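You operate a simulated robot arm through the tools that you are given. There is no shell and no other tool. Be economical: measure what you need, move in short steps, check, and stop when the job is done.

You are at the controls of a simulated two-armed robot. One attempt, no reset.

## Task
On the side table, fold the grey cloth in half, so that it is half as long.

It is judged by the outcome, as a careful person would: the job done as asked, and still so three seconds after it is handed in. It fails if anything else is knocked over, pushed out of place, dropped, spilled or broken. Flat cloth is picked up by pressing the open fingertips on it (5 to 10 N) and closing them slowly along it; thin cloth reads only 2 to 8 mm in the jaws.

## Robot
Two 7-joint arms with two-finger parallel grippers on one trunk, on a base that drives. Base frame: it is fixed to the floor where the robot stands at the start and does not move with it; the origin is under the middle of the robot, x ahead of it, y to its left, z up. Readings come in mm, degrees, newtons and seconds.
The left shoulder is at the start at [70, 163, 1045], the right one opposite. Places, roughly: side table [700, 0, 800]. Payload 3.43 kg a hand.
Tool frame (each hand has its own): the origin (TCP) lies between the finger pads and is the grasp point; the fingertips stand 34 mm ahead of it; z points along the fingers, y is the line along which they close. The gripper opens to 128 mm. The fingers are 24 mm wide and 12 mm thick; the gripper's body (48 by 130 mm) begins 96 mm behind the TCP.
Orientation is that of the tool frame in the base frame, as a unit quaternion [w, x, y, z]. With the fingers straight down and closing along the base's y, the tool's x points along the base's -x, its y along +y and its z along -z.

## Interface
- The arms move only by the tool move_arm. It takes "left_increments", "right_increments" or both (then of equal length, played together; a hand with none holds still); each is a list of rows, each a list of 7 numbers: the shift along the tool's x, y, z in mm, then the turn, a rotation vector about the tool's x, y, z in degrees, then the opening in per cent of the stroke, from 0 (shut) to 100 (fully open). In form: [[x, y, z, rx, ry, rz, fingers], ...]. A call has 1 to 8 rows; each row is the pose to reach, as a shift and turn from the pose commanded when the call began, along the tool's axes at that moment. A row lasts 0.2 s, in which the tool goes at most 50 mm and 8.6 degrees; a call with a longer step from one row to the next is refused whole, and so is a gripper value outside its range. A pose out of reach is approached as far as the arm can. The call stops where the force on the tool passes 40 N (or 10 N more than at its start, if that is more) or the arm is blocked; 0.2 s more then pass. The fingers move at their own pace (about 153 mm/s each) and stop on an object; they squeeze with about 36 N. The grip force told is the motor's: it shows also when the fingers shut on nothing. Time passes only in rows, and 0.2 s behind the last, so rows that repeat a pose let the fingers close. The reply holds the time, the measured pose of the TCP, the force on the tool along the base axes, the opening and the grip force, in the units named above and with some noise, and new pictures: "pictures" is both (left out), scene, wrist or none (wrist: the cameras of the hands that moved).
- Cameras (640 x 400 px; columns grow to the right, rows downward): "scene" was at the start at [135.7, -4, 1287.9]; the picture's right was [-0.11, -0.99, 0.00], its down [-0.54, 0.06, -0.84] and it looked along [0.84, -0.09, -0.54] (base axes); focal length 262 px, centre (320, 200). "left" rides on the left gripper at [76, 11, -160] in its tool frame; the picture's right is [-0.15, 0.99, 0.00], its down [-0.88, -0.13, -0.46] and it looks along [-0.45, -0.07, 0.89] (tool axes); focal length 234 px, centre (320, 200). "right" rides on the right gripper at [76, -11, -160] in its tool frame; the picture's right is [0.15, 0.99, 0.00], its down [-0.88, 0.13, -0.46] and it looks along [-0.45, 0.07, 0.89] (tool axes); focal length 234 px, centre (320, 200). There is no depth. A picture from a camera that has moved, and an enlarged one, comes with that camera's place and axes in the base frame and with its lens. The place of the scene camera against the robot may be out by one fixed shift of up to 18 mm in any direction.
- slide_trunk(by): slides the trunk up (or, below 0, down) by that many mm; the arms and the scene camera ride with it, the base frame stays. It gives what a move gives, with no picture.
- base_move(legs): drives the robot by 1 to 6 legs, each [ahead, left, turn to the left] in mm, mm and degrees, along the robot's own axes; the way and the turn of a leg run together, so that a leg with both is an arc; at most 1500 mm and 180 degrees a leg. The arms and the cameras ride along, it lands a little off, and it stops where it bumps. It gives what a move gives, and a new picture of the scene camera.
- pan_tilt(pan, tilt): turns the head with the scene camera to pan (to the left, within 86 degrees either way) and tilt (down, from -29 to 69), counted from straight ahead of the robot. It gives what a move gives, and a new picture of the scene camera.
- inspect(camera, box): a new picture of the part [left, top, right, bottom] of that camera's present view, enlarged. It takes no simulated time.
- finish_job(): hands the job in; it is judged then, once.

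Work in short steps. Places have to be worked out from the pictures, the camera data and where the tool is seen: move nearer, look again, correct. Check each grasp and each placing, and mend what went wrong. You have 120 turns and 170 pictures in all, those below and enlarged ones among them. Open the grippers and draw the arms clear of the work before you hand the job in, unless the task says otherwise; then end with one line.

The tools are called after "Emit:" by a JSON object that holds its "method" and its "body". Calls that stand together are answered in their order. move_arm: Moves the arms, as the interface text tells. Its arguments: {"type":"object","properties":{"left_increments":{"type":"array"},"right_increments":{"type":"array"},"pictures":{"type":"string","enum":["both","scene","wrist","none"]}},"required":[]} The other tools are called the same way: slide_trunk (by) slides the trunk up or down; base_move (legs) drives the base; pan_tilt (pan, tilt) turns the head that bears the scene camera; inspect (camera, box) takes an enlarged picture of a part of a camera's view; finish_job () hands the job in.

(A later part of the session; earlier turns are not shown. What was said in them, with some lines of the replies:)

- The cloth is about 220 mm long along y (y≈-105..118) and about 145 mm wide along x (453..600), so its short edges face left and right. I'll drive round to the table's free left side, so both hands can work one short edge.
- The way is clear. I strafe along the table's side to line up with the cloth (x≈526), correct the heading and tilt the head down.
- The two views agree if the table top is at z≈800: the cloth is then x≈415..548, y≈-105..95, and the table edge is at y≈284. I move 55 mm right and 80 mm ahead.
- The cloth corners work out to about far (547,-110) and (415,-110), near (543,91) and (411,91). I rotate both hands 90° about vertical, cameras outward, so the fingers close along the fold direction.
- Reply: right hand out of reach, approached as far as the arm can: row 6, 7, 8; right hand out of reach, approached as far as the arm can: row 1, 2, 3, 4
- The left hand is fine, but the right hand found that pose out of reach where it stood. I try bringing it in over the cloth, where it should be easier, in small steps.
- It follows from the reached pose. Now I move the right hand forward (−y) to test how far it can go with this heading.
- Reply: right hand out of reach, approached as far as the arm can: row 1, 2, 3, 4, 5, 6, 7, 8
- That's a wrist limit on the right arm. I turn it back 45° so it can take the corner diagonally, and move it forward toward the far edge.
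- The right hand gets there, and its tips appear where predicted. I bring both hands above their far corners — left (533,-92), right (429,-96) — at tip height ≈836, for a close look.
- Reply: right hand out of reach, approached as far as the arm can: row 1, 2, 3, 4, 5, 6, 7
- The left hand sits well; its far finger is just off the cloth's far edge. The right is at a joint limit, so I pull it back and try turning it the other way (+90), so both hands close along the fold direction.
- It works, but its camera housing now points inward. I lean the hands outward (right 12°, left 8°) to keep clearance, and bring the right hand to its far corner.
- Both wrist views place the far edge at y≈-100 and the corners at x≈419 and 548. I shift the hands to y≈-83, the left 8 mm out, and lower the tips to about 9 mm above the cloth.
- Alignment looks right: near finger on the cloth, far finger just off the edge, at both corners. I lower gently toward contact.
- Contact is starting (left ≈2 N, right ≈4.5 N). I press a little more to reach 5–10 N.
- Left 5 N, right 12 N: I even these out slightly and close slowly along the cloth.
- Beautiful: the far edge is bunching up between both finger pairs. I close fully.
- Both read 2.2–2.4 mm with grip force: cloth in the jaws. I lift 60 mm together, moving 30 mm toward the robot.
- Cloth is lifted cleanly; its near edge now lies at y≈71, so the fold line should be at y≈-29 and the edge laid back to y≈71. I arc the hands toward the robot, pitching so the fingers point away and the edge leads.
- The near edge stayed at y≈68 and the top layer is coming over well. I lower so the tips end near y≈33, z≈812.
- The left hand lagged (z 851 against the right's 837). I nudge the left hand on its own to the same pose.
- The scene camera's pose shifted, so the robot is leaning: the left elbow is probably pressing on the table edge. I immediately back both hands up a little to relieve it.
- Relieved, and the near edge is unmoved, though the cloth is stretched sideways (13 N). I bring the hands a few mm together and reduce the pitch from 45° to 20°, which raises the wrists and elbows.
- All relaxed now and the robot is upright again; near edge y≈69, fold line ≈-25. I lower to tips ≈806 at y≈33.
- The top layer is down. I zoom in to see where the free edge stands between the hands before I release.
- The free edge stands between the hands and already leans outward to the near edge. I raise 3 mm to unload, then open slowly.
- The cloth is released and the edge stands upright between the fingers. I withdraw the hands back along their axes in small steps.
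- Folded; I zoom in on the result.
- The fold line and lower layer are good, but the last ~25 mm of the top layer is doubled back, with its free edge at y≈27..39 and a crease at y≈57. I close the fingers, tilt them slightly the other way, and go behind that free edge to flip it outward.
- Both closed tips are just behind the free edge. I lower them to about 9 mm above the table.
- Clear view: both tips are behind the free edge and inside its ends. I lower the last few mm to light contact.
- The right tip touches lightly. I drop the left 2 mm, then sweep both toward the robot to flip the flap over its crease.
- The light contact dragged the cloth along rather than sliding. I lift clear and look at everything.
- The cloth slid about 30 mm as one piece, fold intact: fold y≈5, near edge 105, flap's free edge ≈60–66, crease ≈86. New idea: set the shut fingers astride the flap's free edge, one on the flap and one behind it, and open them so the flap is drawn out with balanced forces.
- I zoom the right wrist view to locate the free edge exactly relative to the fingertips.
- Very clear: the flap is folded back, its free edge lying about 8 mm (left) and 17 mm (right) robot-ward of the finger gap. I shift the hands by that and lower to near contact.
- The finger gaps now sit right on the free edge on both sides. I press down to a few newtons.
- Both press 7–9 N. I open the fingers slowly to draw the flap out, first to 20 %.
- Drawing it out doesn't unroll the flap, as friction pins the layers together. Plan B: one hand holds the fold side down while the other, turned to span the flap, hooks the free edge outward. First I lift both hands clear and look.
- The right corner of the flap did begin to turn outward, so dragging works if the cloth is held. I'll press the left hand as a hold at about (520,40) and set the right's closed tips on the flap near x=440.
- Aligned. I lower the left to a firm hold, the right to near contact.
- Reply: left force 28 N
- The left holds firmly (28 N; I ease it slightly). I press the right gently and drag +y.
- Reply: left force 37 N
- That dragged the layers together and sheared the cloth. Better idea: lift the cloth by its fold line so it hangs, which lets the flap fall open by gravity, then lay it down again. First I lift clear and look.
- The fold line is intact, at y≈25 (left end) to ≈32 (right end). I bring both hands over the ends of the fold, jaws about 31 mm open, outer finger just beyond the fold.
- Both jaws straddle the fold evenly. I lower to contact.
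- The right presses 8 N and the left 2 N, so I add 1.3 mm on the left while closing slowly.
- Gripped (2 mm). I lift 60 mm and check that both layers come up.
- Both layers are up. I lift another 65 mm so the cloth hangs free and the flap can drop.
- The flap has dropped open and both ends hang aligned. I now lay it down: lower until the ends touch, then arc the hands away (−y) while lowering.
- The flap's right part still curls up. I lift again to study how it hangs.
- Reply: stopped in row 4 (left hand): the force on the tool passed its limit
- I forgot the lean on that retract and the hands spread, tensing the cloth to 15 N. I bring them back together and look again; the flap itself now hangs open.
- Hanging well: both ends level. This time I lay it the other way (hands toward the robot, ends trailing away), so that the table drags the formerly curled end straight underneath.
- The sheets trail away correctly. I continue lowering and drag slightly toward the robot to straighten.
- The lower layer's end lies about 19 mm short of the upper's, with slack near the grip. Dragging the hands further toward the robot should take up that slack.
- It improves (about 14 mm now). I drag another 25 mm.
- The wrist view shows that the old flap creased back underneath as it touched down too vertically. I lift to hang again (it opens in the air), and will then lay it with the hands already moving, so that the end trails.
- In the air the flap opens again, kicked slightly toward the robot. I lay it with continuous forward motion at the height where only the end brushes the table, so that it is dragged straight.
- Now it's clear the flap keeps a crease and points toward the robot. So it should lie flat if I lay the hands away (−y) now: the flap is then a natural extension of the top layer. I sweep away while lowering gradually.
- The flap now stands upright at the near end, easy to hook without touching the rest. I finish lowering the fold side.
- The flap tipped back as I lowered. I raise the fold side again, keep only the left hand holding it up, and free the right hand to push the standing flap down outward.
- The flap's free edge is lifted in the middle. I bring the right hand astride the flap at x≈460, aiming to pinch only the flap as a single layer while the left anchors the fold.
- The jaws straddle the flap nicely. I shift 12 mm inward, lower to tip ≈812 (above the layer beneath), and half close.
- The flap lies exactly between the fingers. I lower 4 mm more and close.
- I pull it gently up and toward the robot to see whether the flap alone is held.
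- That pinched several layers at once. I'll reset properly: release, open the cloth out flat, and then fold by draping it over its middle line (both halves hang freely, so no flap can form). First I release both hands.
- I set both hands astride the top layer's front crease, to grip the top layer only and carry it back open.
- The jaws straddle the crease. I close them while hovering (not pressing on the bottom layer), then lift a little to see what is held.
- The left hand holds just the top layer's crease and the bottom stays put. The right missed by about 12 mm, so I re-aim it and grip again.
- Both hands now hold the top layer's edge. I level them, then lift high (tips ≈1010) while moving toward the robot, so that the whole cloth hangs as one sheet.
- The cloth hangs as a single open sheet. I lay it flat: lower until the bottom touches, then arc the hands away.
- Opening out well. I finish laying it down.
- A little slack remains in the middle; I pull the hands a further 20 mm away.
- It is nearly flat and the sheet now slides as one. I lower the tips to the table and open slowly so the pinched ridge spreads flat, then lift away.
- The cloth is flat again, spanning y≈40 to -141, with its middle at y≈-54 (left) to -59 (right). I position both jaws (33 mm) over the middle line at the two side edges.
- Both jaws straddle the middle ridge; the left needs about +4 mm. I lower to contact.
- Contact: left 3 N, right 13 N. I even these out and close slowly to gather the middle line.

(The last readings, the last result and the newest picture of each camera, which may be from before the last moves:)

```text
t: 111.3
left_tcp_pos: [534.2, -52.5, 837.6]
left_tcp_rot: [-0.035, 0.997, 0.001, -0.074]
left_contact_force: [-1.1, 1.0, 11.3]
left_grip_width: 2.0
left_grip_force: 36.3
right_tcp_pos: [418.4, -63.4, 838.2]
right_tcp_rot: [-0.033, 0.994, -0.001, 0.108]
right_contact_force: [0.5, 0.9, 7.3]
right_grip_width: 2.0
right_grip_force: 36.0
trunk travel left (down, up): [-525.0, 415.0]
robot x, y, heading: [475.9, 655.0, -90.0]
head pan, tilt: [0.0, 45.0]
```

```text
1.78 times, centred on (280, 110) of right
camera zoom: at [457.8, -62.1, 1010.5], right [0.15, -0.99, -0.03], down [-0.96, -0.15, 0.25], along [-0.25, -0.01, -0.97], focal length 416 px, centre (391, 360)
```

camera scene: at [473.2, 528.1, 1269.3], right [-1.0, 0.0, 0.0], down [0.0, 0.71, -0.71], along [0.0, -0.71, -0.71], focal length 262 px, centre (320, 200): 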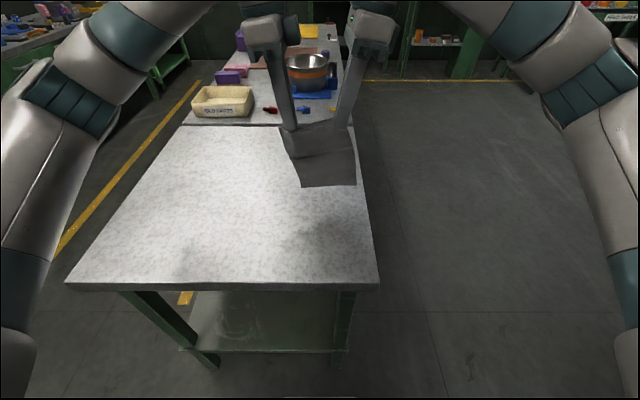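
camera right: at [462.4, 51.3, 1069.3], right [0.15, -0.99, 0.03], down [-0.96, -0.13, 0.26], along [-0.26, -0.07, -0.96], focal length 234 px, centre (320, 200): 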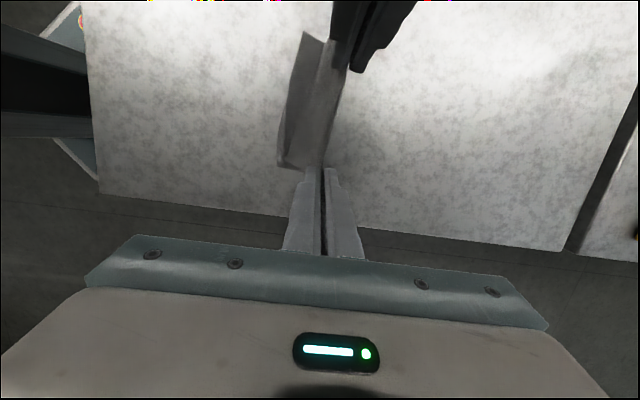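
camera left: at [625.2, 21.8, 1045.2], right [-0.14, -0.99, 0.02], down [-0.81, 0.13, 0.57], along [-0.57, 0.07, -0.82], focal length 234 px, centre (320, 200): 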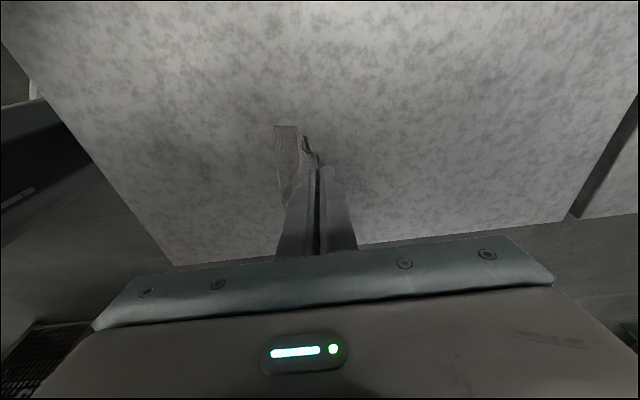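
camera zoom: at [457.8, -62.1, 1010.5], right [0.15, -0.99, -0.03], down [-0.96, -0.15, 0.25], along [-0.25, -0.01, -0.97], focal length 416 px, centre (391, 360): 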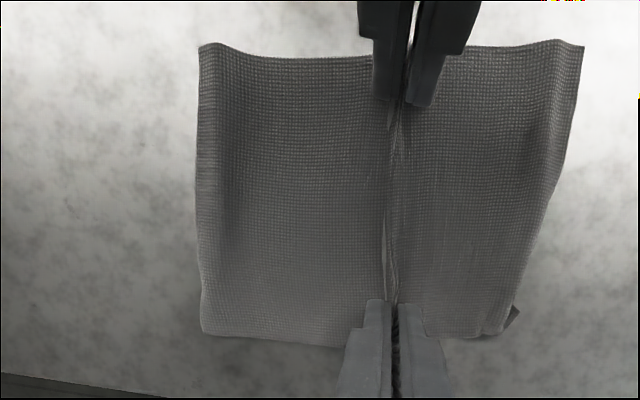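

The middle line is gathered evenly. I lift straight up 125 mm so both halves hang.

Emit:
{"method": "move_arm", "body": {"left_increments": [[-3, -1.4, -20, 0, 0, 0, 0], [-6, -2.8, -41, 0, 0, 0, 0], [-10.2, -4.9, -69, 0, 0, 0, 0], [-14.6, -7, -98.7, 0, 0, 0, 0], [-18.3, -8.8, -123.4, 0, 0, 0, 0], [-18.3, -8.8, -123.4, 0, 0, 0, 0], [-18.3, -8.8, -123.4, 0, 0, 0, 0]], "right_increments": [[4.3, -1.4, -19.8, 0, 0, 0, 0], [8.9, -2.8, -40.6, 0, 0, 0, 0], [14.9, -4.9, -68.3, 0, 0, 0, 0], [21.3, -7, -97.5, 0, 0, 0, 0], [26.6, -8.8, -122, 0, 0, 0, 0], [26.6, -8.8, -122, 0, 0, 0, 0], [26.6, -8.8, -122, 0, 0, 0, 0]], "pictures": "none"}}

Emit:
{"method": "inspect", "body": {"camera": "scene", "box": [270, 115, 370, 190]}}

Emit:
{"method": "inspect", "body": {"camera": "right", "box": [180, 0, 460, 220]}}

```text
t: 112.9
left_tcp_pos: [533.2, -55.5, 960.1]
left_tcp_rot: [-0.035, 0.997, 0.001, -0.073]
left_contact_force: [0.0, 0.4, -0.1]
left_grip_width: 1.8
left_grip_force: 35.9
right_tcp_pos: [418.5, -63.5, 961.5]
right_tcp_rot: [-0.034, 0.994, 0.0, 0.108]
right_contact_force: [1.0, 0.5, 0.4]
right_grip_width: 1.8
right_grip_force: 36.1
trunk travel left (down, up): [-525.0, 415.0]
robot x, y, heading: [477.4, 658.2, -89.7]
head pan, tilt: [0.0, 45.0]
```

```text
5.33 times, centred on (320, 152) of scene
camera zoom: at [473.3, 529.5, 1269.5], right [-1.0, 0.0, 0.0], down [0.0, 0.71, -0.71], along [0.0, -0.71, -0.71], focal length 1395 px, centre (320, 453)
```

zoom: 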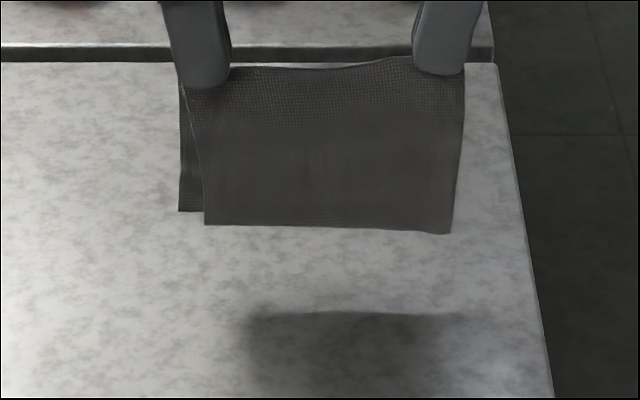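

```text
1.82 times, centred on (320, 110) of right
camera zoom: at [457.5, -63.5, 1134.7], right [0.15, -0.99, -0.03], down [-0.96, -0.15, 0.25], along [-0.25, 0.0, -0.97], focal length 426 px, centre (320, 364)
```

zoom: 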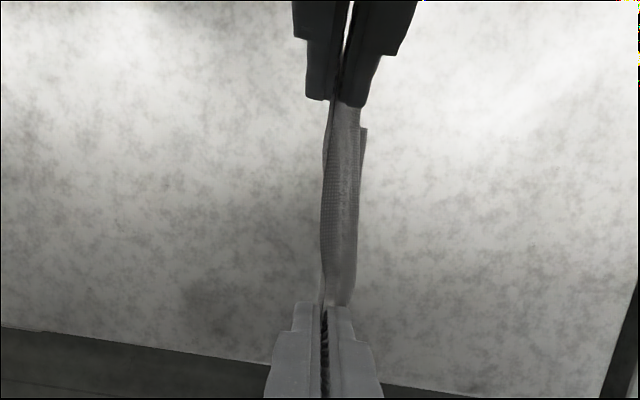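

Both halves hang neatly, no flap. I lay it down with the hands moving toward the robot so the ends trail away, starting the motion before touchdown.

Emit:
{"method": "move_arm", "body": {"left_increments": [[2.7, -10.7, 18.6, 0, 0, 0, 0], [5.2, -25.6, 35.5, 0, 0, 0, 0], [6.7, -43.9, 45.7, -3.3, 0, 0.5, 0], [8, -62.4, 54, -6.6, 0, 1, 0], [9.6, -81.6, 65.2, -9.9, 0, 1.5, 0], [11.6, -98.7, 78.7, -13.2, 0, 2, 0], [14, -113.6, 95.3, -16.5, 0, 2.5, 0], [16.1, -124.7, 108.9, -19.8, 0, 3, 0]], "right_increments": [[-4, -10.7, 18.4, 0, 0, 0, 0], [-7.7, -25.6, 35.1, 0, 0, 0, 0], [-9.9, -43.9, 45.1, -3.25, 0, -0.7, 0], [-11.6, -62.4, 53.2, -6.5, 0, -1.4, 0], [-14.1, -81.6, 64.3, -9.75, 0, -2.1, 0], [-17, -98.7, 77.7, -13, 0, -2.8, 0], [-20.5, -113.6, 94, -16.2, 0, -3.5, 0], [-23.5, -124.7, 107.5, -19.5, 0, -4.2, 0]], "pictures": "none"}}

Emit:
{"method": "inspect", "body": {"camera": "scene", "box": [260, 130, 380, 212]}}

Emit:
{"method": "inspect", "body": {"camera": "left", "box": [200, 60, 480, 260]}}

```text
t: 114.7
left_tcp_pos: [533.3, 77.9, 861.6]
left_tcp_rot: [0.138, 0.988, -0.012, -0.074]
left_contact_force: [0.3, 0.5, 0.1]
left_grip_width: 2.0
left_grip_force: 36.3
right_tcp_pos: [415.9, 68.5, 860.7]
right_tcp_rot: [0.141, 0.984, 0.018, 0.108]
right_contact_force: [0.7, -0.1, 0.6]
right_grip_width: 1.6
right_grip_force: 35.6
trunk travel left (down, up): [-525.0, 415.0]
robot x, y, heading: [479.5, 657.1, -90.0]
head pan, tilt: [0.0, 45.0]
```

```text
4.88 times, centred on (320, 171) of scene
camera zoom: at [473.4, 529.6, 1269.6], right [-1.0, 0.0, 0.0], down [0.0, 0.71, -0.71], along [0.0, -0.71, -0.71], focal length 1276 px, centre (320, 342)
```

zoom: 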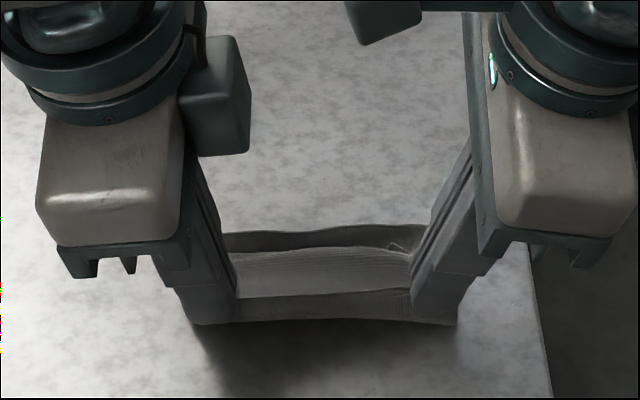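

```text
2.00 times, centred on (340, 160) of left
camera zoom: at [631.5, 107.6, 1005.2], right [-0.15, -0.94, 0.29], down [-0.8, 0.29, 0.52], along [-0.58, -0.16, -0.8], focal length 468 px, centre (280, 280)
```

zoom: 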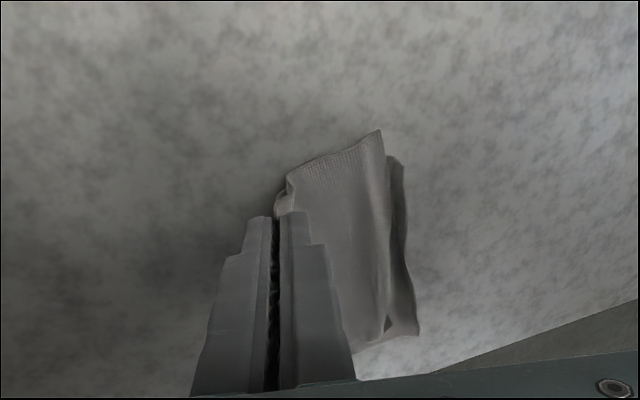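

The halves trail properly, just a few millimetres apart at the ends. I finish lowering with a small forward drag.

Emit:
{"method": "move_arm", "body": {"left_increments": [[0.6, -4.5, 3, 0, 0, 0, 0], [1.1, -8, 7, 0, 0, 0, 0], [1.7, -12, 11, 0, 0, 0, 0], [2.2, -15, 15.5, 0, 0, 0, 0], [2.2, -15, 15.5, 0, 0, 0, 0]], "right_increments": [[-0.8, -4.5, 3, 0, 0, 0, 0], [-1.6, -8, 7, 0, 0, 0, 0], [-2.4, -12, 11, 0, 0, 0, 0], [-3.2, -15, 15.3, 0, 0, 0, 0], [-3.2, -15, 15.3, 0, 0, 0, 0]], "pictures": "none"}}

Emit:
{"method": "inspect", "body": {"camera": "right", "box": [180, 0, 500, 220]}}

Emit:
{"method": "inspect", "body": {"camera": "left", "box": [200, 60, 480, 260]}}

```text
t: 115.9
left_tcp_pos: [533.8, 86.8, 840.9]
left_tcp_rot: [0.138, 0.988, -0.013, -0.073]
left_contact_force: [-0.6, 0.6, 0.6]
left_grip_width: 1.8
left_grip_force: 36.1
right_tcp_pos: [414.1, 79.9, 841.9]
right_tcp_rot: [0.14, 0.984, 0.016, 0.108]
right_contact_force: [1.4, -0.3, 5.7]
right_grip_width: 1.8
right_grip_force: 35.7
trunk travel left (down, up): [-525.0, 415.0]
robot x, y, heading: [475.5, 653.2, -89.8]
head pan, tilt: [0.0, 45.0]
```

```text
1.82 times, centred on (340, 110) of right
camera zoom: at [454.8, 138.4, 1004.7], right [0.15, -0.94, 0.31], down [-0.96, -0.06, 0.28], along [-0.25, -0.33, -0.91], focal length 426 px, centre (284, 364)
```

zoom: 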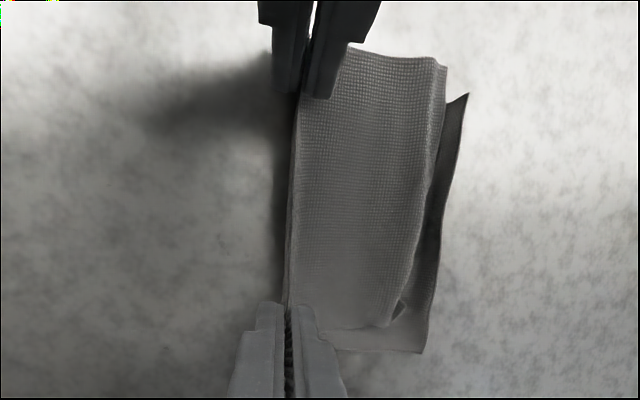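

```text
2.00 times, centred on (340, 160) of left
camera zoom: at [631.5, 116.8, 985.1], right [-0.15, -0.94, 0.29], down [-0.8, 0.29, 0.52], along [-0.58, -0.16, -0.8], focal length 468 px, centre (280, 280)
```

zoom: 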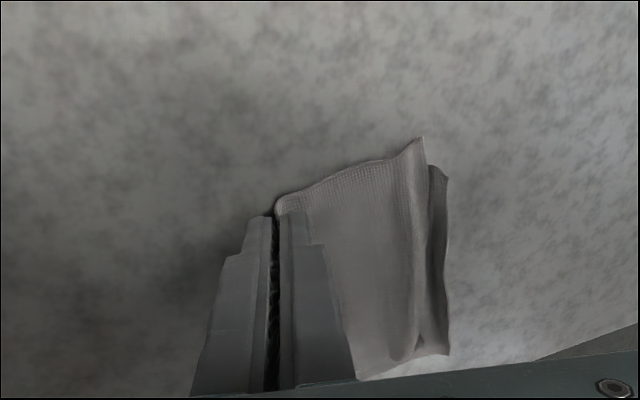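

Laid down well. I release: ease up 2 mm, open slowly, then withdraw along the fingers.

Emit:
{"method": "move_arm", "body": {"left_increments": [[0, 0, -2, 0, 0, 0, 3], [0, 0, -3, 0, 0, 0, 8], [0, 0, -4, 0, 0, 0, 14], [0, 0, -12, 0, 0, 0, 16], [0, 0, -28, 0, 0, 0, 16], [0, 0, -55, 0, 0, 0, 16], [0, 0, -90, 0, 0, 0, 16]], "right_increments": [[0, 0, -2.5, 0, 0, 0, 3], [0, 0, -3.5, 0, 0, 0, 8], [0, 0, -4.5, 0, 0, 0, 14], [0, 0, -12, 0, 0, 0, 16], [0, 0, -28, 0, 0, 0, 16], [0, 0, -55, 0, 0, 0, 16], [0, 0, -90, 0, 0, 0, 16]], "pictures": "none"}}

Emit:
{"method": "inspect", "body": {"camera": "scene", "box": [260, 140, 380, 222]}}

Emit:
{"method": "inspect", "body": {"camera": "right", "box": [180, 0, 460, 220]}}

```text
t: 117.5
left_tcp_pos: [548.5, 112.4, 926.7]
left_tcp_rot: [0.139, 0.988, -0.012, -0.073]
left_contact_force: [0.2, 0.4, 0.2]
left_grip_width: 20.8
left_grip_force: 0.1
right_tcp_pos: [395.9, 102.5, 923.0]
right_tcp_rot: [0.139, 0.984, 0.018, 0.107]
right_contact_force: [1.3, -0.4, 0.2]
right_grip_width: 20.2
right_grip_force: 0.1
trunk travel left (down, up): [-525.0, 415.0]
robot x, y, heading: [474.8, 654.7, -90.0]
head pan, tilt: [0.0, 45.0]
```

```text
4.88 times, centred on (320, 181) of scene
camera zoom: at [473.3, 530.6, 1269.5], right [-1.0, 0.0, 0.0], down [0.0, 0.71, -0.71], along [0.0, -0.71, -0.71], focal length 1276 px, centre (320, 293)
```

zoom: 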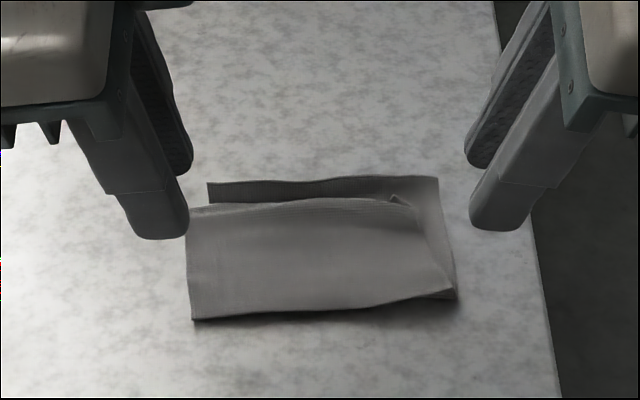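

```text
1.82 times, centred on (320, 110) of right
camera zoom: at [435.6, 162.0, 1086.6], right [0.15, -0.94, 0.31], down [-0.96, -0.06, 0.28], along [-0.25, -0.33, -0.91], focal length 426 px, centre (320, 364)
```

zoom: 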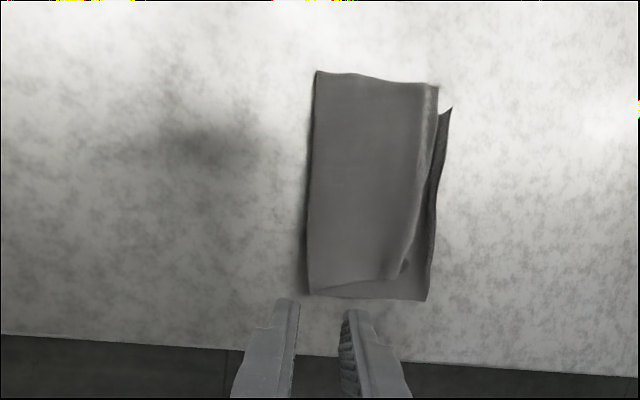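

The cloth now lies folded in half: about 100 mm long against 200, no doubled-back flap, and edges matching within about 15 mm. I open the grippers, draw the arms well clear and take a last look.

Emit:
{"method": "move_arm", "body": {"left_increments": [[0, 0, -30, 0, 0, 0, 40], [0, 0, -65, 0, 0, 0, 60], [25, 0, -100, 0, 0, 0, 80], [50, 0, -120, 0, 0, 0, 80], [90, 0, -120, 0, 0, 0, 80], [90, 0, -120, 0, 0, 0, 80]], "right_increments": [[0, 0, -30, 0, 0, 0, 40], [0, 0, -65, 0, 0, 0, 60], [-25, 0, -100, 0, 0, 0, 80], [-50, 0, -120, 0, 0, 0, 80], [-90, 0, -120, 0, 0, 0, 80], [-90, 0, -120, 0, 0, 0, 80]], "pictures": "scene"}}

Emit:
{"method": "inspect", "body": {"camera": "scene", "box": [270, 150, 370, 222]}}

```text
t: 118.9
left_tcp_pos: [655.6, 138.2, 1028.0]
left_tcp_rot: [0.138, 0.988, -0.013, -0.073]
left_contact_force: [-0.3, 0.0, -1.1]
left_grip_width: 102.4
left_grip_force: 0.1
right_tcp_pos: [281.4, 130.2, 1018.2]
right_tcp_rot: [0.14, 0.984, 0.018, 0.108]
right_contact_force: [-0.1, -0.2, 0.4]
right_grip_width: 102.1
right_grip_force: 0.0
trunk travel left (down, up): [-525.0, 415.0]
robot x, y, heading: [478.7, 658.7, -90.1]
head pan, tilt: [0.0, 45.0]
camera scene: at [473.1, 529.0, 1269.4], right [-1.0, 0.0, 0.0], down [0.0, 0.71, -0.71], along [0.0, -0.71, -0.71], focal length 262 px, centre (320, 200)
```

scene: 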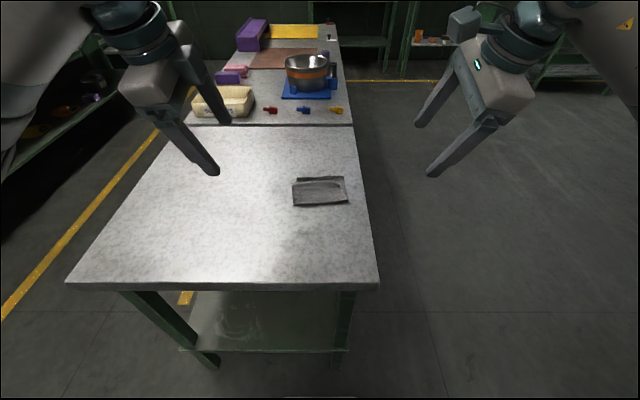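

```text
5.56 times, centred on (320, 186) of scene
camera zoom: at [473.1, 529.0, 1269.4], right [-1.0, 0.0, 0.0], down [0.0, 0.71, -0.71], along [0.0, -0.71, -0.71], focal length 1453 px, centre (320, 278)
```

zoom: 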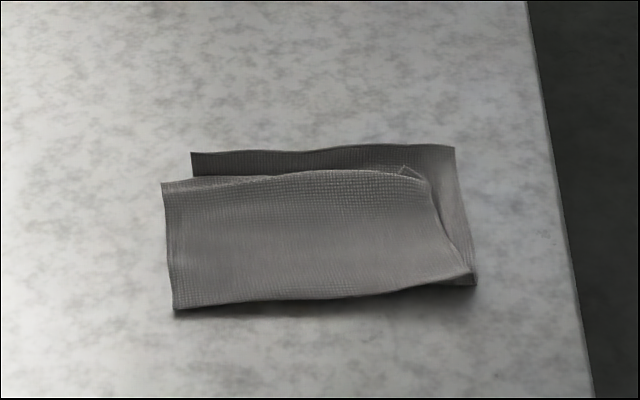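

The top layer's far right corner is still tucked and sits about 25 mm off. I'll make one correction with the right hand: pinch only the raised end of the top layer near that corner and draw it outward.

Emit:
{"method": "move_arm", "body": {"right_increments": [[19, 14, 33, 2.9, 0, 0.6, 60], [38, 28, 66, 5.9, 0, 1.3, 40], [57, 42, 99, 8.8, 0, 1.9, 28], [76, 56, 132, 11.7, 0, 2.5, 26], [95, 70, 165, 14.7, 0, 3.2, 26], [113.7, 84.4, 198.8, 17.6, 0, 3.8, 26], [113.7, 84.4, 198.8, 17.6, 0, 3.8, 26]], "pictures": "none"}}

Emit:
{"method": "inspect", "body": {"camera": "right", "box": [160, 0, 440, 220]}}

```text
t: 120.5
left_tcp_pos: [655.8, 139.3, 1028.3]
left_tcp_rot: [0.138, 0.988, -0.013, -0.074]
left_contact_force: [-1.2, -0.4, 0.6]
left_grip_width: 102.5
left_grip_force: 0.0
right_tcp_pos: [436.9, 2.4, 876.5]
right_tcp_rot: [-0.016, 0.994, 0.001, 0.109]
right_contact_force: [0.2, 0.5, -0.7]
right_grip_width: 33.4
right_grip_force: 0.1
trunk travel left (down, up): [-525.0, 415.0]
robot x, y, heading: [476.6, 656.0, -90.3]
head pan, tilt: [0.0, 45.0]
```

```text
1.82 times, centred on (300, 110) of right
camera zoom: at [476.6, 8.0, 1049.6], right [0.15, -0.99, 0.0], down [-0.96, -0.14, 0.25], along [-0.25, -0.04, -0.97], focal length 426 px, centre (356, 364)
```

zoom: 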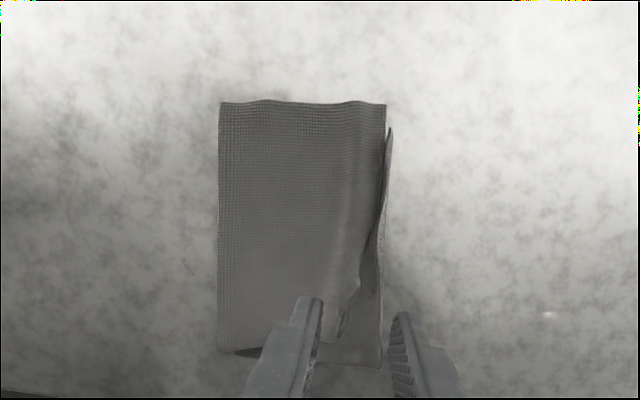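

Seen from above, the layers line up well: the ends meet within a few mm on the left, and only a small corner is turned in on the right. I leave it alone rather than disturb it, and withdraw the hand.

Emit:
{"method": "move_arm", "body": {"right_increments": [[8, 0, -40, 0, 0, 0, 26], [10, 0, -85, 0, 0, 0, 40], [-20, -20, -110, 0, 0, 0, 60], [-60, -40, -120, 0, 0, 0, 60], [-100, -60, -120, 0, 0, 0, 60], [-130, -60, -120, 0, 0, 0, 60], [-130, -60, -120, 0, 0, 0, 60]], "pictures": "scene"}}

```text
t: 122.1
left_tcp_pos: [655.5, 138.1, 1027.7]
left_tcp_rot: [0.138, 0.988, -0.013, -0.073]
left_contact_force: [0.1, -0.6, 0.8]
left_grip_width: 102.2
left_grip_force: 0.1
right_tcp_pos: [282.1, 58.5, 968.8]
right_tcp_rot: [-0.016, 0.994, 0.0, 0.107]
right_contact_force: [0.3, 0.4, -0.3]
right_grip_width: 76.8
right_grip_force: 0.0
trunk travel left (down, up): [-525.0, 415.0]
robot x, y, heading: [479.2, 658.4, -89.9]
head pan, tilt: [0.0, 45.0]
camera scene: at [473.9, 529.3, 1269.5], right [-1.0, 0.0, 0.0], down [0.0, 0.71, -0.71], along [0.0, -0.71, -0.71], focal length 262 px, centre (320, 200)
```

scene: 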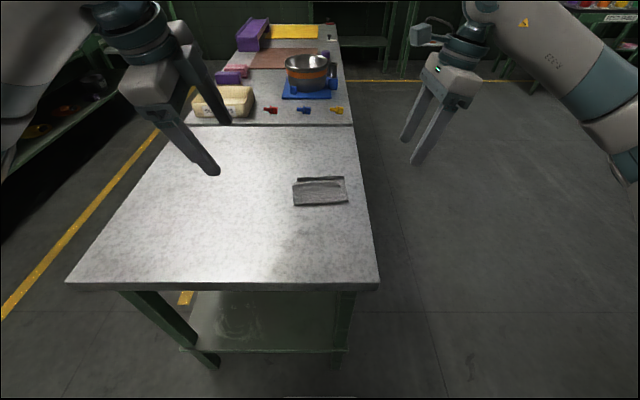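

The cloth lies folded and still, the arms are clear with grippers open, and everything else is in place. I hand the job in.

Emit:
{"method": "finish_job", "body": {}}

```text
The job is handed in.
```

The grey cloth is folded in half on the side table, about 100 mm long where it was about 200; the layers meet within roughly 15 mm, one far corner of the top layer is slightly turned in, and nothing else looks moved.
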